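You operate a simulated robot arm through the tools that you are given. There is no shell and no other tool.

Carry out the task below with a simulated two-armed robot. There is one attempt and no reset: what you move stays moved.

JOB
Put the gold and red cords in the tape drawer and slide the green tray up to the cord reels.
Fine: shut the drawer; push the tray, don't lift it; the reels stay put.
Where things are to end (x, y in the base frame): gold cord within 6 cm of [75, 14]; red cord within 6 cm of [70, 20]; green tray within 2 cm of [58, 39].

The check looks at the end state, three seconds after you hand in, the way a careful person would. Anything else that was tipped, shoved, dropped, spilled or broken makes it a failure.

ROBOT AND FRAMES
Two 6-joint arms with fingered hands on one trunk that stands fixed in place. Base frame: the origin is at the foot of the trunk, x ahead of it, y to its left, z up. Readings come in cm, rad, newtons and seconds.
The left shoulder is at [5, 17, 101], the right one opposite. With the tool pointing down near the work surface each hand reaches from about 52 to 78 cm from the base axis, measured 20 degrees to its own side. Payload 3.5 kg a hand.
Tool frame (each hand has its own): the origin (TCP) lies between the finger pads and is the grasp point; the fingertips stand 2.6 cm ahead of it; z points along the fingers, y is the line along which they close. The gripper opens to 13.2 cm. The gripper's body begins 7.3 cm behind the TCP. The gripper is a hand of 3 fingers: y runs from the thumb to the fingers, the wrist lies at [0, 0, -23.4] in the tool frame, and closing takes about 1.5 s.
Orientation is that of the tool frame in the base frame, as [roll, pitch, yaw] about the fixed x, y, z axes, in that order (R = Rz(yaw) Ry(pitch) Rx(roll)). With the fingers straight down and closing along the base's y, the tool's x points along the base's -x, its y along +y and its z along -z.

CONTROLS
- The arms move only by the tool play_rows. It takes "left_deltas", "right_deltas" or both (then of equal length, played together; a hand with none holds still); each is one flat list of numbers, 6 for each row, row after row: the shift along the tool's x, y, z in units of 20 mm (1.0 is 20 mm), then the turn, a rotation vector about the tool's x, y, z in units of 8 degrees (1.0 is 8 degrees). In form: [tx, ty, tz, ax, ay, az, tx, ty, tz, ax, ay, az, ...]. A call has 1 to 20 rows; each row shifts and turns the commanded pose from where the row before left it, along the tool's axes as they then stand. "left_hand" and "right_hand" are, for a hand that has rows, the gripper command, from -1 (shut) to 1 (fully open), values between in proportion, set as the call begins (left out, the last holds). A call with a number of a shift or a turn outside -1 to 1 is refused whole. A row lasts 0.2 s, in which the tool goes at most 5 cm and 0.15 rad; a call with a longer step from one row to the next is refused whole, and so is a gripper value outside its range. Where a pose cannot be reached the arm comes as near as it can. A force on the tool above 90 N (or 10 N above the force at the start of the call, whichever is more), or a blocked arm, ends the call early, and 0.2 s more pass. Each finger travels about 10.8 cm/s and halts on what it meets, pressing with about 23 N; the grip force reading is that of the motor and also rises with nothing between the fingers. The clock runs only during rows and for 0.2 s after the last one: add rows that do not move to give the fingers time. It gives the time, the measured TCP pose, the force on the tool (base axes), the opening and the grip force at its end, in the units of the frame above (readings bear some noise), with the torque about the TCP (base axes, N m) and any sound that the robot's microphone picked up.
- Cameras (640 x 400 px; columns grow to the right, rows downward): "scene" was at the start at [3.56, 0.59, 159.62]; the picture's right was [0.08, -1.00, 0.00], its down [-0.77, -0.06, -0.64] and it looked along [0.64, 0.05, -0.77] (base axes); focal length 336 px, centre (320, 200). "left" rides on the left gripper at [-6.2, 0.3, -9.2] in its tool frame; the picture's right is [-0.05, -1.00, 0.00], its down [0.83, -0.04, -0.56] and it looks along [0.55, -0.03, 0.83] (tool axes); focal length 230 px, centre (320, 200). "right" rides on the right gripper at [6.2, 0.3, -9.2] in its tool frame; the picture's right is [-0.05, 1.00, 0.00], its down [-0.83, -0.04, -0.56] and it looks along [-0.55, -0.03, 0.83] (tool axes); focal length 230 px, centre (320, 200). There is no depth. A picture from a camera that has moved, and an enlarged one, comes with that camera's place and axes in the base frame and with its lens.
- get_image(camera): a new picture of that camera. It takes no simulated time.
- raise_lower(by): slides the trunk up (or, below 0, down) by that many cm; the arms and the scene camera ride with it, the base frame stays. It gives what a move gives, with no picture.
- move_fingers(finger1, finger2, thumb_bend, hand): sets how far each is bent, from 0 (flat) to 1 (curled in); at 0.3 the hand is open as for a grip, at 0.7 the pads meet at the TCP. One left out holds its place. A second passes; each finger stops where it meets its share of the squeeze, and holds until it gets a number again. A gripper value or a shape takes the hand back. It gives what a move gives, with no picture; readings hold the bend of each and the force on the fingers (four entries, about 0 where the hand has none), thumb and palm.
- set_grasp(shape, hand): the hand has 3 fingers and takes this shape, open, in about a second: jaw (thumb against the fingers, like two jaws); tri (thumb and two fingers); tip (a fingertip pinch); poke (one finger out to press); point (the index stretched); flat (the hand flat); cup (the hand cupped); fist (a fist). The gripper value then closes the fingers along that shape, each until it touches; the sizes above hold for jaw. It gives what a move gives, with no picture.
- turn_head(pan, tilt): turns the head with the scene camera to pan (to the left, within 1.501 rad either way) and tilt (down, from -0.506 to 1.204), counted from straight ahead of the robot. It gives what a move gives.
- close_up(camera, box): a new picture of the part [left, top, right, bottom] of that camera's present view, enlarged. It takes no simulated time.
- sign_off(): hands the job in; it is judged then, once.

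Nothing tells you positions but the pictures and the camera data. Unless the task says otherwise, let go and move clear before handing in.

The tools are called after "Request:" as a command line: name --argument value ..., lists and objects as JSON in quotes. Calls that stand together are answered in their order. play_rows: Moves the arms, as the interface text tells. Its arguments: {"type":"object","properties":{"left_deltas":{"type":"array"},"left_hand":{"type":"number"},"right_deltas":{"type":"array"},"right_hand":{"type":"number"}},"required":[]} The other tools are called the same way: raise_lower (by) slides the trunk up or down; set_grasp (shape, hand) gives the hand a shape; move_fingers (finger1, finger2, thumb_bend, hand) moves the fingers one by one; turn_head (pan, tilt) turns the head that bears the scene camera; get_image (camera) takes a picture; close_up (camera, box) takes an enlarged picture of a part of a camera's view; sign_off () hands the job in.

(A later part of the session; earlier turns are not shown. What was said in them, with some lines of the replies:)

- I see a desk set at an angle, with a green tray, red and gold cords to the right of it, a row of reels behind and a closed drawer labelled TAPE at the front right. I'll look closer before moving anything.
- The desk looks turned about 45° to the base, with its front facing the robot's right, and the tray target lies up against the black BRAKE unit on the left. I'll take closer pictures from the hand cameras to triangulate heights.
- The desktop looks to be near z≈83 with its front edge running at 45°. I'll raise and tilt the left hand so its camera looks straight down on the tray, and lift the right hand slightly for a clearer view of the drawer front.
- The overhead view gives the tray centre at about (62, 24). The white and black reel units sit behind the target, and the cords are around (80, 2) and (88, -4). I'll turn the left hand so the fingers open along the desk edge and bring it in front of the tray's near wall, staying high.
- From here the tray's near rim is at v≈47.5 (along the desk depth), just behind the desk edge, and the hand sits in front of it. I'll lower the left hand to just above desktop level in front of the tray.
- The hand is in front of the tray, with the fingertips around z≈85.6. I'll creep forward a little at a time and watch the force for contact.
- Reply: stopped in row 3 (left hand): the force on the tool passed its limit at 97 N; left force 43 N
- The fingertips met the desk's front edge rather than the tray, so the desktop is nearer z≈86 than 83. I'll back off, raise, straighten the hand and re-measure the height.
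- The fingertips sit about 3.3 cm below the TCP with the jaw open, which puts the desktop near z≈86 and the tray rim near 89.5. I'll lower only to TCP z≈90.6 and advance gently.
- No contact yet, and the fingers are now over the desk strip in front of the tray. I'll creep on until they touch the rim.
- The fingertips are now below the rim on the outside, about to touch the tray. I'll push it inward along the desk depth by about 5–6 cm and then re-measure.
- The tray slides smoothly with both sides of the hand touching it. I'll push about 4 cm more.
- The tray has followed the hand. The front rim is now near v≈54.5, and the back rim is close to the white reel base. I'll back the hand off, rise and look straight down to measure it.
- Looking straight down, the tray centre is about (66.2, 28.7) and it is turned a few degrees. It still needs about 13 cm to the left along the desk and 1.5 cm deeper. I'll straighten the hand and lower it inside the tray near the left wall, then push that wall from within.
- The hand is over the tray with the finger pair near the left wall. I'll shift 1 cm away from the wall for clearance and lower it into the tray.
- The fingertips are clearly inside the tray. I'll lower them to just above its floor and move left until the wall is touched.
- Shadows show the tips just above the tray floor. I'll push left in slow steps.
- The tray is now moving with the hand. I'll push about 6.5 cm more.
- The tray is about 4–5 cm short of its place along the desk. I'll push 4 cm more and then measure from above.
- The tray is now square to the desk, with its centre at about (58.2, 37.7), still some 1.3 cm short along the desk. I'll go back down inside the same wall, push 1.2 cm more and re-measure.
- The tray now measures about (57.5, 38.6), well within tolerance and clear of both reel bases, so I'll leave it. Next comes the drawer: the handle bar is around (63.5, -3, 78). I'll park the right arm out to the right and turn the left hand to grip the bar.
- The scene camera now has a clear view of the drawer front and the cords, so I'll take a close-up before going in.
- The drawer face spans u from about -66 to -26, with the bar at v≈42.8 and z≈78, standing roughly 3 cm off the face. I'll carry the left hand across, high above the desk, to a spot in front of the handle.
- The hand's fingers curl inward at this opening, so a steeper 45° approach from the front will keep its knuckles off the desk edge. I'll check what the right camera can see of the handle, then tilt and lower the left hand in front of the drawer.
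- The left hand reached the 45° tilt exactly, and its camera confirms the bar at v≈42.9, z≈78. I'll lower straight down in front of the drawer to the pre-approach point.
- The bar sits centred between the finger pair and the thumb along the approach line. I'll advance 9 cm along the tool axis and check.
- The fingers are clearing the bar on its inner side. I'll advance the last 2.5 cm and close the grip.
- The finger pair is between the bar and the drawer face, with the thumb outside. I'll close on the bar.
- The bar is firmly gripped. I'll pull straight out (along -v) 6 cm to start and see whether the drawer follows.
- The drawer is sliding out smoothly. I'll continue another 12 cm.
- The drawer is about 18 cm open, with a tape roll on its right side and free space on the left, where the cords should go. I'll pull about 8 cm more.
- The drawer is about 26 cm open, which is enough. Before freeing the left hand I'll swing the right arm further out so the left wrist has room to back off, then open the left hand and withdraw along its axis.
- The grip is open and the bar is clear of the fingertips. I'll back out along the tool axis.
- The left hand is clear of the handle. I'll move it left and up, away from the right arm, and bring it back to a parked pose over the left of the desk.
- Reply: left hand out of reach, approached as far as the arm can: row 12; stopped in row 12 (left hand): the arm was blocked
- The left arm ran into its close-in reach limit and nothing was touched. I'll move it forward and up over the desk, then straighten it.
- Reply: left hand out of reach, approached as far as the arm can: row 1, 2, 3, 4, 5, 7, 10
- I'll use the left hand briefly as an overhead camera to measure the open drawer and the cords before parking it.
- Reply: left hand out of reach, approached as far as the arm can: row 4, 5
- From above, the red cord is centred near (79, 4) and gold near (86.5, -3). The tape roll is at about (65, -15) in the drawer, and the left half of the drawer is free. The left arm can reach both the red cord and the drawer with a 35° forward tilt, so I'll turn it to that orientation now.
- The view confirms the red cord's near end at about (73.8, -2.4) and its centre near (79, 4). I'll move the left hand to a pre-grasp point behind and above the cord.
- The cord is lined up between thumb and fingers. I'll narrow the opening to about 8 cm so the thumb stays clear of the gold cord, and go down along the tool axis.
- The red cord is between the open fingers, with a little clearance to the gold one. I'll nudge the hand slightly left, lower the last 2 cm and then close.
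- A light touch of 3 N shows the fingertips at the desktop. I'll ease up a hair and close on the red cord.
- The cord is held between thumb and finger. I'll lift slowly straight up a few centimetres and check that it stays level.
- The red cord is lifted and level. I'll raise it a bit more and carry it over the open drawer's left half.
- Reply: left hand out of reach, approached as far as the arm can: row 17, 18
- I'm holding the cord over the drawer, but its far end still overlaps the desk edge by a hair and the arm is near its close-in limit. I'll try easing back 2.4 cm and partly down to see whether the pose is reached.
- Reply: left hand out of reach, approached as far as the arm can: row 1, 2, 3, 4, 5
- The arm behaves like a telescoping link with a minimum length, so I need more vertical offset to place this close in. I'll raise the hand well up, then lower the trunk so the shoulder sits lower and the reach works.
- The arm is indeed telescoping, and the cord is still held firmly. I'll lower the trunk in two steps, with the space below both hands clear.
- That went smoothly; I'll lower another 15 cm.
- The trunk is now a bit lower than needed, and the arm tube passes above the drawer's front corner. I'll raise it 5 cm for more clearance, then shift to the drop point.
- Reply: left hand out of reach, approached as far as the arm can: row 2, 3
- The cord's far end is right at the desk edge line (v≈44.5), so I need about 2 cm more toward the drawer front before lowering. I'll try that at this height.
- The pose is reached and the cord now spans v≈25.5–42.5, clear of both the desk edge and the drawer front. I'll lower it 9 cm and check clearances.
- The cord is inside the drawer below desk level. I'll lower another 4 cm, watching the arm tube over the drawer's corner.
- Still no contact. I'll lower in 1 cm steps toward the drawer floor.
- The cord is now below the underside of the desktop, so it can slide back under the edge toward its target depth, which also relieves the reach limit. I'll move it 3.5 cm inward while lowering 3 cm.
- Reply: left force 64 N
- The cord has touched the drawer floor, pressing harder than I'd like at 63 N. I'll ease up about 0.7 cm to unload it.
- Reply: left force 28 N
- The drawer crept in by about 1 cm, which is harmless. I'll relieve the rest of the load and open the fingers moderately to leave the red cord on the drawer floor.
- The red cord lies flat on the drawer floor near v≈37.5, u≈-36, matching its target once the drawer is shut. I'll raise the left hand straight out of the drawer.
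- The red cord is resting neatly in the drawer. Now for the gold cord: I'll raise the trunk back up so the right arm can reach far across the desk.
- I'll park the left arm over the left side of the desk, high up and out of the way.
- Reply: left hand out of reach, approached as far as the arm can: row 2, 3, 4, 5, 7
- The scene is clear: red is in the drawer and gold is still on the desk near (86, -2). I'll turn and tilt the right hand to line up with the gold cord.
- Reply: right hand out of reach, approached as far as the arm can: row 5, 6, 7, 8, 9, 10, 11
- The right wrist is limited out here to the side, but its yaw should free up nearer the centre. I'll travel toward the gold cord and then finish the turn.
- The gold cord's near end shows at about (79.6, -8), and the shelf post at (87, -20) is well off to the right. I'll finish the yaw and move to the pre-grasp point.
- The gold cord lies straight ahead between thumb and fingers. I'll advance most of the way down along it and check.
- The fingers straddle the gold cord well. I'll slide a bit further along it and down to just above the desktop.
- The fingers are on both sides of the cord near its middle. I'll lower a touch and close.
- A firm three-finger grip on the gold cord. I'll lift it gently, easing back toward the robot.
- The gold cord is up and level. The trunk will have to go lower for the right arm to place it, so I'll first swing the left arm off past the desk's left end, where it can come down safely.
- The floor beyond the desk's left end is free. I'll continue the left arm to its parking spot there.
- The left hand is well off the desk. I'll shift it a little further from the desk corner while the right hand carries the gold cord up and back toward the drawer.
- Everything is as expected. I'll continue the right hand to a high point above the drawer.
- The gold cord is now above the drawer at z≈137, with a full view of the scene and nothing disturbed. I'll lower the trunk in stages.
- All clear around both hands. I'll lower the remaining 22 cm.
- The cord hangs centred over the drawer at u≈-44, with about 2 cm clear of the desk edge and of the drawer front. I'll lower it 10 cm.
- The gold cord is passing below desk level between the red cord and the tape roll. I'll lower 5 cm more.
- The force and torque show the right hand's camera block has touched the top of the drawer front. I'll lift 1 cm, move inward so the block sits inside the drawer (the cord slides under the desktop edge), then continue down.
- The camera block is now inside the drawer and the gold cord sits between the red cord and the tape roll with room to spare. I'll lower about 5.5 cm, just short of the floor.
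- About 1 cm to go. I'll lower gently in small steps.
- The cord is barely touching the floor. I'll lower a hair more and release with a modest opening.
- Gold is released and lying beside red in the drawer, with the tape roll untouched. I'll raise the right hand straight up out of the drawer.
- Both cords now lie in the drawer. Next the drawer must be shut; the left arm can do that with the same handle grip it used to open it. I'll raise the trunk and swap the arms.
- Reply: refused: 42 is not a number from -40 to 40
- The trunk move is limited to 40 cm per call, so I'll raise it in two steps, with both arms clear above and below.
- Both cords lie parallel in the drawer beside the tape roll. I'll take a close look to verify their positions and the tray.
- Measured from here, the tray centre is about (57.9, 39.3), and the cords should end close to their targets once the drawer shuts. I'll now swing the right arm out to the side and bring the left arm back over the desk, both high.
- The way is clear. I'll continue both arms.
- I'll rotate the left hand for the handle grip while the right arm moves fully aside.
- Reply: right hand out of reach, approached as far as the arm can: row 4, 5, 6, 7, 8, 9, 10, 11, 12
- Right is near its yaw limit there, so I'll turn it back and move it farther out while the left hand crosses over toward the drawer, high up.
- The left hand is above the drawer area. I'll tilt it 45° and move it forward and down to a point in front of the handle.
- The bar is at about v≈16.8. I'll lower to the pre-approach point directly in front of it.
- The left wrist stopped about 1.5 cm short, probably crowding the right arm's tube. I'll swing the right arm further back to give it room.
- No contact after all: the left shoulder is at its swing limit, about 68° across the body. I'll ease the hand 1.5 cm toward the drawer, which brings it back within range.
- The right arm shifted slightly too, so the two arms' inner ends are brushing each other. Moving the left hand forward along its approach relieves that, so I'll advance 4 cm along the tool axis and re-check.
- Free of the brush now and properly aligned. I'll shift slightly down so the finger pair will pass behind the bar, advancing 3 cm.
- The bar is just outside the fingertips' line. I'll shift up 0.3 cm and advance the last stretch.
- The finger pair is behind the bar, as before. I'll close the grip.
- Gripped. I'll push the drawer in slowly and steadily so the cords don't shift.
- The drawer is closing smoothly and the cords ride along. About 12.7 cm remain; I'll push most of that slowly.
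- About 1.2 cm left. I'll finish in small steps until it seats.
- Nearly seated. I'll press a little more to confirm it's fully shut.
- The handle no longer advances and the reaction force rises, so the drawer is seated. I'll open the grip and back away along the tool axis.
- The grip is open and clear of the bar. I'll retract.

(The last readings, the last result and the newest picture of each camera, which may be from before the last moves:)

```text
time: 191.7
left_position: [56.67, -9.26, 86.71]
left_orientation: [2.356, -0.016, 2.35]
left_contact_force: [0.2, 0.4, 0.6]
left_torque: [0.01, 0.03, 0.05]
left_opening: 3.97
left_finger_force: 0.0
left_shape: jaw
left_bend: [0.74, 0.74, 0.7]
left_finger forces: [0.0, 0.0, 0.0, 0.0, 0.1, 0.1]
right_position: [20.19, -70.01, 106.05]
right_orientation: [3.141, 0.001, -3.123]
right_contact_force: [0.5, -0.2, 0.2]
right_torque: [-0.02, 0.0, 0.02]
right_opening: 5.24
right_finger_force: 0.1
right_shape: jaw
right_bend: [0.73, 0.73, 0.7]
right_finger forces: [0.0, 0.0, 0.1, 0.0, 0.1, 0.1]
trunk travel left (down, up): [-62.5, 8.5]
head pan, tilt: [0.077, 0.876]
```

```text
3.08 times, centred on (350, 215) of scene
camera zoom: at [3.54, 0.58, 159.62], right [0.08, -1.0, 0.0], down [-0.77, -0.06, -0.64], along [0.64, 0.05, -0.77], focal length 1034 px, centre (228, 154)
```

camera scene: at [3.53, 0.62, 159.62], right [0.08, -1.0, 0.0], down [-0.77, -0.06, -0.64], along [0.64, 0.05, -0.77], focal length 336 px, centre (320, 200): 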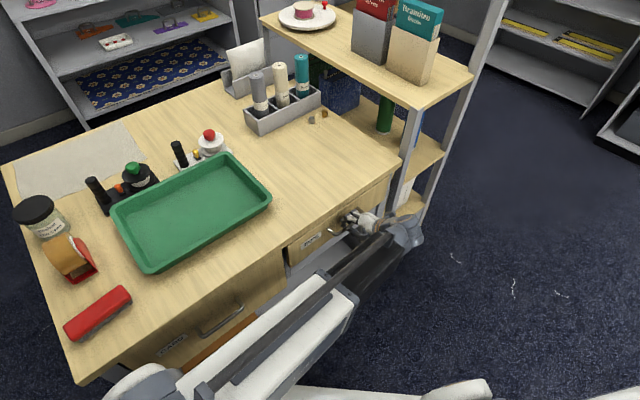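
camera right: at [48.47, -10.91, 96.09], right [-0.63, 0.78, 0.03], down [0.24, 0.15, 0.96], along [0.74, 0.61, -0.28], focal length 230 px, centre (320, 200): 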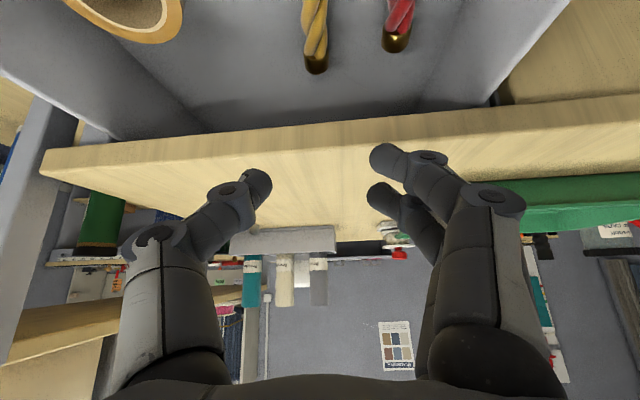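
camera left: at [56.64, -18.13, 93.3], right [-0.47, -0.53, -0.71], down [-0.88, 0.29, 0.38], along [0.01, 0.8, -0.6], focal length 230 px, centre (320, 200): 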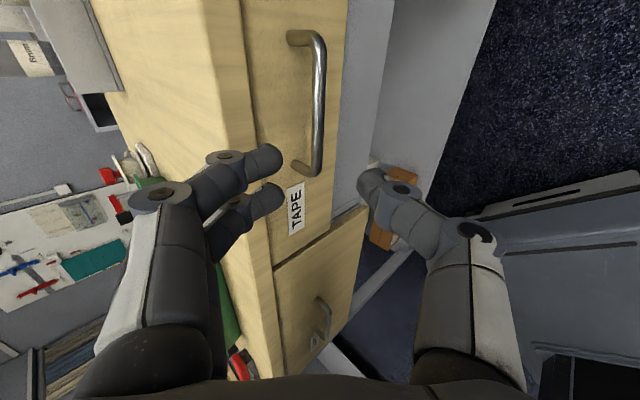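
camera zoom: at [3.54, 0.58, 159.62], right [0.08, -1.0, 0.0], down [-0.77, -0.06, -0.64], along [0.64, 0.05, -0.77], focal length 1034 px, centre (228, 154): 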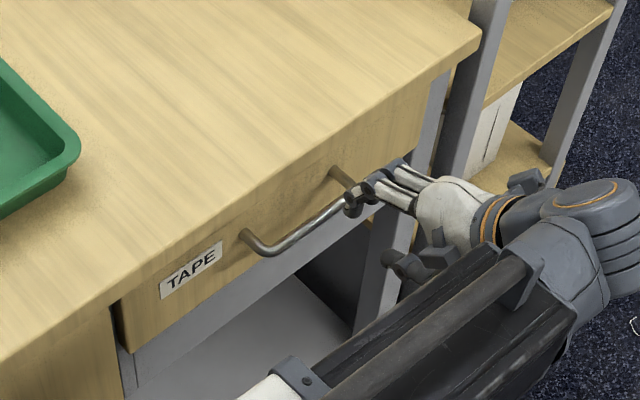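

The drawer looks shut and flush. I'll raise the left hand straight up so I can compare with the starting view.

Request:
play_rows --left_deltas '[0, 0.707, -0.707, 0, 0, 0, 0, 0.707, -0.707, 0, 0, 0, 0, 0.707, -0.707, 0, 0, 0, 0, 0.707, -0.707, 0, 0, 0, 0, 0.707, -0.707, 0, 0, 0, 0, 0.707, -0.707, 0, 0, 0, 0, 0.707, -0.707, 0, 0, 0, 0, 0.707, -0.707, 0, 0, 0, 0, 0.707, -0.707, 0, 0, 0, 0, 0.707, -0.707, 0, 0, 0, 0, 0.707, -0.707, 0, 0, 0, 0, 0, 0, 0.94, 0, 0, 0, 0, 0, 0.94, 0, 0, 0, 0, 0, 0.94, 0, 0, 0, 0, 0, 0.94, 0, 0, 0, 0, 0, 0.94, 0, 0, 0, 0, 0, 0.94, 0, 0]'

Request:
play_rows --left_deltas '[0.965, 0.68, 0, 0, 0, 0, 0.965, 0.68, 0, 0, 0, 0, 0.965, 0.68, 0, 0, 0, 0, 0.965, 0.68, 0, 0, 0, 0, 0.965, 0.68, 0, 0, 0, 0, 0.965, 0.68, 0, 0, 0, 0, 0.965, 0.68, 0, 0, 0, 0, 0.965, 0.68, 0, 0, 0, 0, 0.965, 0.68, 0, 0, 0, 0, 0.965, 0.68, 0, 0, 0, 0, 0.965, 0.68, 0, 0, 0, 0, 0.965, 0.68, 0, 0, 0, 0, 0.965, 0.68, 0, 0, 0, 0, 0.965, 0.68, 0, 0, 0, 0, 0.965, 0.68, 0, 0, 0, 0, 0.965, 0.68, 0, 0, 0, 0, 0.965, 0.68, 0, 0, 0, 0, 0.965, 0.68, 0, 0, 0, 0]'

Request:
get_image --camera "scene"

Request:
close_up --camera "scene" --box '[220, 130, 420, 255]'

Request:
close_up --camera "scene" --box '[280, 180, 400, 255]'

```text
time: 195.3
left_position: [56.85, -9.69, 108.76]
left_orientation: [-3.136, -0.015, 2.35]
left_contact_force: [-0.2, -0.2, -0.3]
left_torque: [-0.02, -0.02, 0.03]
left_opening: 3.97
left_finger_force: 0.0
left_shape: jaw
left_bend: [0.74, 0.74, 0.7]
left_finger forces: [0.1, 0.0, 0.0, 0.1, 0.1, 0.0]
right_position: [20.21, -70.04, 106.05]
right_orientation: [-3.141, -0.001, -3.125]
right_contact_force: [-0.2, 0.4, 0.5]
right_torque: [0.04, -0.01, -0.02]
right_opening: 5.22
right_finger_force: 0.0
right_shape: jaw
right_bend: [0.73, 0.73, 0.7]
right_finger forces: [0.1, 0.0, 0.1, 0.0, 0.0, 0.1]
trunk travel left (down, up): [-62.5, 8.5]
head pan, tilt: [0.077, 0.876]
```

```text
time: 199.1
left_position: [49.65, 32.38, 109.16]
left_orientation: [-3.141, -0.016, 2.352]
left_contact_force: [0.6, 0.4, 0.8]
left_torque: [0.06, 0.0, 0.01]
left_opening: 3.95
left_finger_force: 0.0
left_shape: jaw
left_bend: [0.74, 0.74, 0.7]
left_finger forces: [0.0, 0.1, 0.1, 0.0, 0.1, 0.0]
right_position: [20.17, -70.03, 106.19]
right_orientation: [-3.141, 0.001, -3.122]
right_contact_force: [0.5, 0.4, 0.3]
right_torque: [0.02, -0.02, -0.03]
right_opening: 5.23
right_finger_force: 0.0
right_shape: jaw
right_bend: [0.73, 0.73, 0.7]
right_finger forces: [0.0, 0.1, 0.0, 0.1, 0.1, 0.1]
trunk travel left (down, up): [-62.5, 8.5]
head pan, tilt: [0.077, 0.876]
```

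```text
taken
camera scene: at [3.55, 0.61, 159.62], right [0.08, -1.0, 0.0], down [-0.77, -0.06, -0.64], along [0.64, 0.05, -0.77], focal length 336 px, centre (320, 200)
```

scene: 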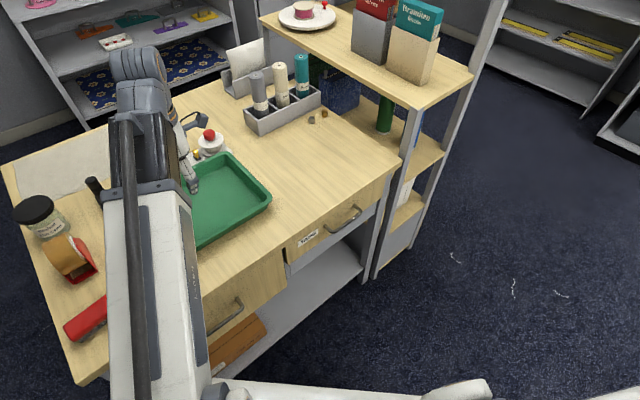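

```text
3.20 times, centred on (320, 192) of scene
camera zoom: at [3.55, 0.61, 159.62], right [0.08, -1.0, 0.0], down [-0.77, -0.06, -0.64], along [0.64, 0.05, -0.77], focal length 1076 px, centre (320, 224)
```

zoom: 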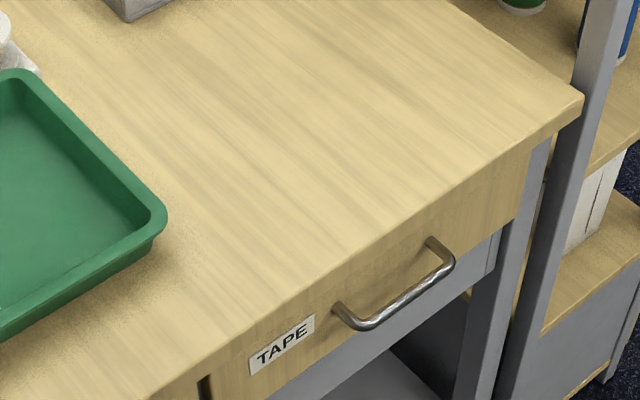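

```text
5.33 times, centred on (340, 218) of scene
camera zoom: at [3.55, 0.61, 159.62], right [0.08, -1.0, 0.0], down [-0.77, -0.06, -0.64], along [0.64, 0.05, -0.77], focal length 1793 px, centre (213, 107)
```

zoom: 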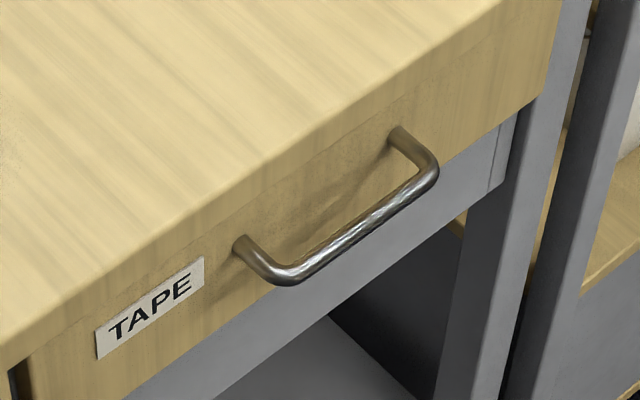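

The drawer sits exactly where it began, fully shut. I'll take one last overhead look at the tray with the left camera.

Request:
play_rows --left_deltas '[0, 0, 0, 0, -1, 0, 0, 0, 0, 0, -1, 0, 0, 0, 0, 0, -1, 0, 0, 0, 0, 0, -1, 0]'

Request:
get_image --camera "left"

```text
time: 200.1
left_position: [49.67, 32.35, 109.14]
left_orientation: [-3.14, 0.544, 2.352]
left_contact_force: [-0.1, 0.4, 0.2]
left_torque: [0.0, 0.0, -0.02]
left_opening: 3.95
left_finger_force: 0.1
left_shape: jaw
left_bend: [0.74, 0.74, 0.7]
left_finger forces: [0.0, 0.1, 0.0, 0.1, 0.0, 0.0]
right_position: [20.2, -70.07, 106.15]
right_orientation: [3.141, 0.001, -3.125]
right_contact_force: [0.7, -0.3, -0.1]
right_torque: [0.01, -0.04, 0.04]
right_opening: 5.22
right_finger_force: 0.0
right_shape: jaw
right_bend: [0.73, 0.73, 0.7]
right_finger forces: [0.0, 0.0, 0.0, 0.0, 0.0, 0.0]
trunk travel left (down, up): [-62.5, 8.5]
head pan, tilt: [0.077, 0.876]
```

```text
taken
camera left: at [50.4, 32.22, 120.16], right [-0.68, -0.73, 0.03], down [-0.73, 0.68, 0.04], along [-0.05, 0.01, -1.0], focal length 230 px, centre (320, 200)
```

left: 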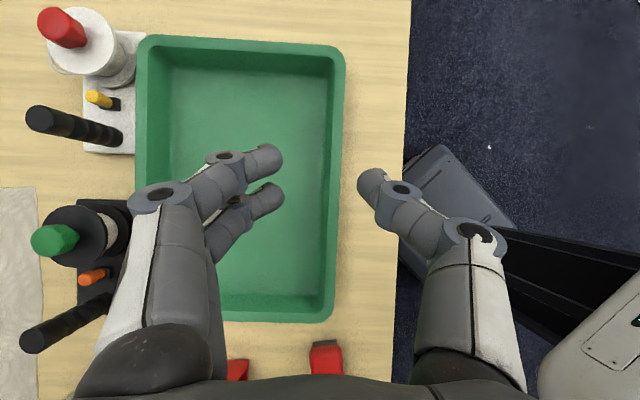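

The overhead check puts the tray centre at about (57.8, 38.9), clear of both reel units, with everything else in place. I'll straighten the left hand and lift it well clear before handing in.

Request:
play_rows --left_deltas '[0, 0, 0, 0, 1, 0, 0, 0, 0, 0, 1, 0, 0, 0, 0, 0, 1, 0, 0, 0, 0, 0, 1, 0, 0.5, 0, -0.3, 0, 0, 0, 0.5, 0, -0.3, 0, 0, 0, 0, 0, 0, 0, 0, 0]'

Request:
get_image --camera "scene"

```text
time: 201.7
left_position: [48.38, 33.79, 110.56]
left_orientation: [-3.14, -0.016, 2.35]
left_contact_force: [-0.5, -0.1, -0.3]
left_torque: [0.05, 0.0, 0.01]
left_opening: 3.97
left_finger_force: 0.2
left_shape: jaw
left_bend: [0.74, 0.74, 0.7]
left_finger forces: [0.1, 0.0, 0.0, 0.0, 0.0, 0.0]
right_position: [20.27, -70.11, 106.04]
right_orientation: [3.141, -0.001, -3.125]
right_contact_force: [-0.6, -0.3, 0.3]
right_torque: [0.0, 0.0, -0.02]
right_opening: 5.23
right_finger_force: 0.0
right_shape: jaw
right_bend: [0.73, 0.73, 0.7]
right_finger forces: [0.0, 0.0, 0.0, 0.0, 0.0, 0.0]
trunk travel left (down, up): [-62.5, 8.5]
head pan, tilt: [0.077, 0.876]
```

```text
taken
camera scene: at [3.56, 0.58, 159.62], right [0.08, -1.0, 0.0], down [-0.77, -0.06, -0.64], along [0.64, 0.05, -0.77], focal length 336 px, centre (320, 200)
```

scene: 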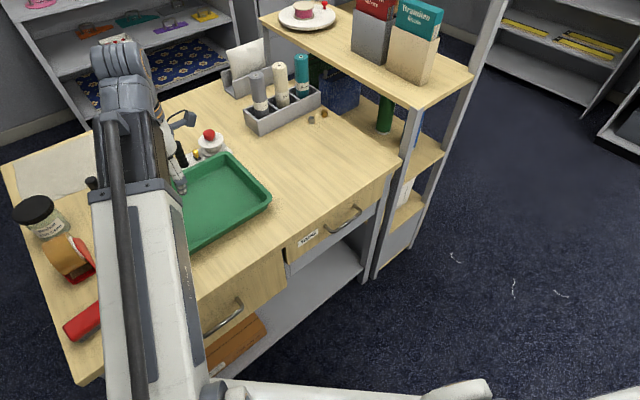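

The drawer is shut with both cords inside, the tray is up by the reels, which haven't moved, and both hands are empty and clear. I'm handing the job in.

Request:
sign_off

```text
The job is handed in.
```

The job is handed in: the gold and red cords are in the tape drawer, the drawer is shut, and the green tray is up beside the cord reels.

| Item | Target | Where I measured it |
|---|---|---|
| Gold cord | within 6 cm of [75, 14] | about [77, 15] |
| Red cord | within 6 cm of [70, 20] | about [70, 20] |
| Green tray | within 2 cm of [58, 39] | about [57.8, 38.9] |

- **Cords:** I worked out their positions from pictures of the open drawer plus how far it slid in. I couldn't see inside once it was shut, so any small shift while closing wouldn't show.
- **Drawer:** its face and handle match the starting picture, so it is fully closed. The tape roll already inside was not touched when I placed the cords.
- **Tray:** it was only pushed, never lifted. It is close to both reel units without touching them, and they look unmoved.

**Contacts along the way:**
- My fingers hit the desk's front edge once, at about 97 N.
- I pressed the red cord onto the drawer floor at about 63 N before easing off.
- The right hand's camera brushed the top of the drawer front.
- The two arms seem to have brushed each other briefly.

I saw nothing tipped, shifted or damaged by any of these.
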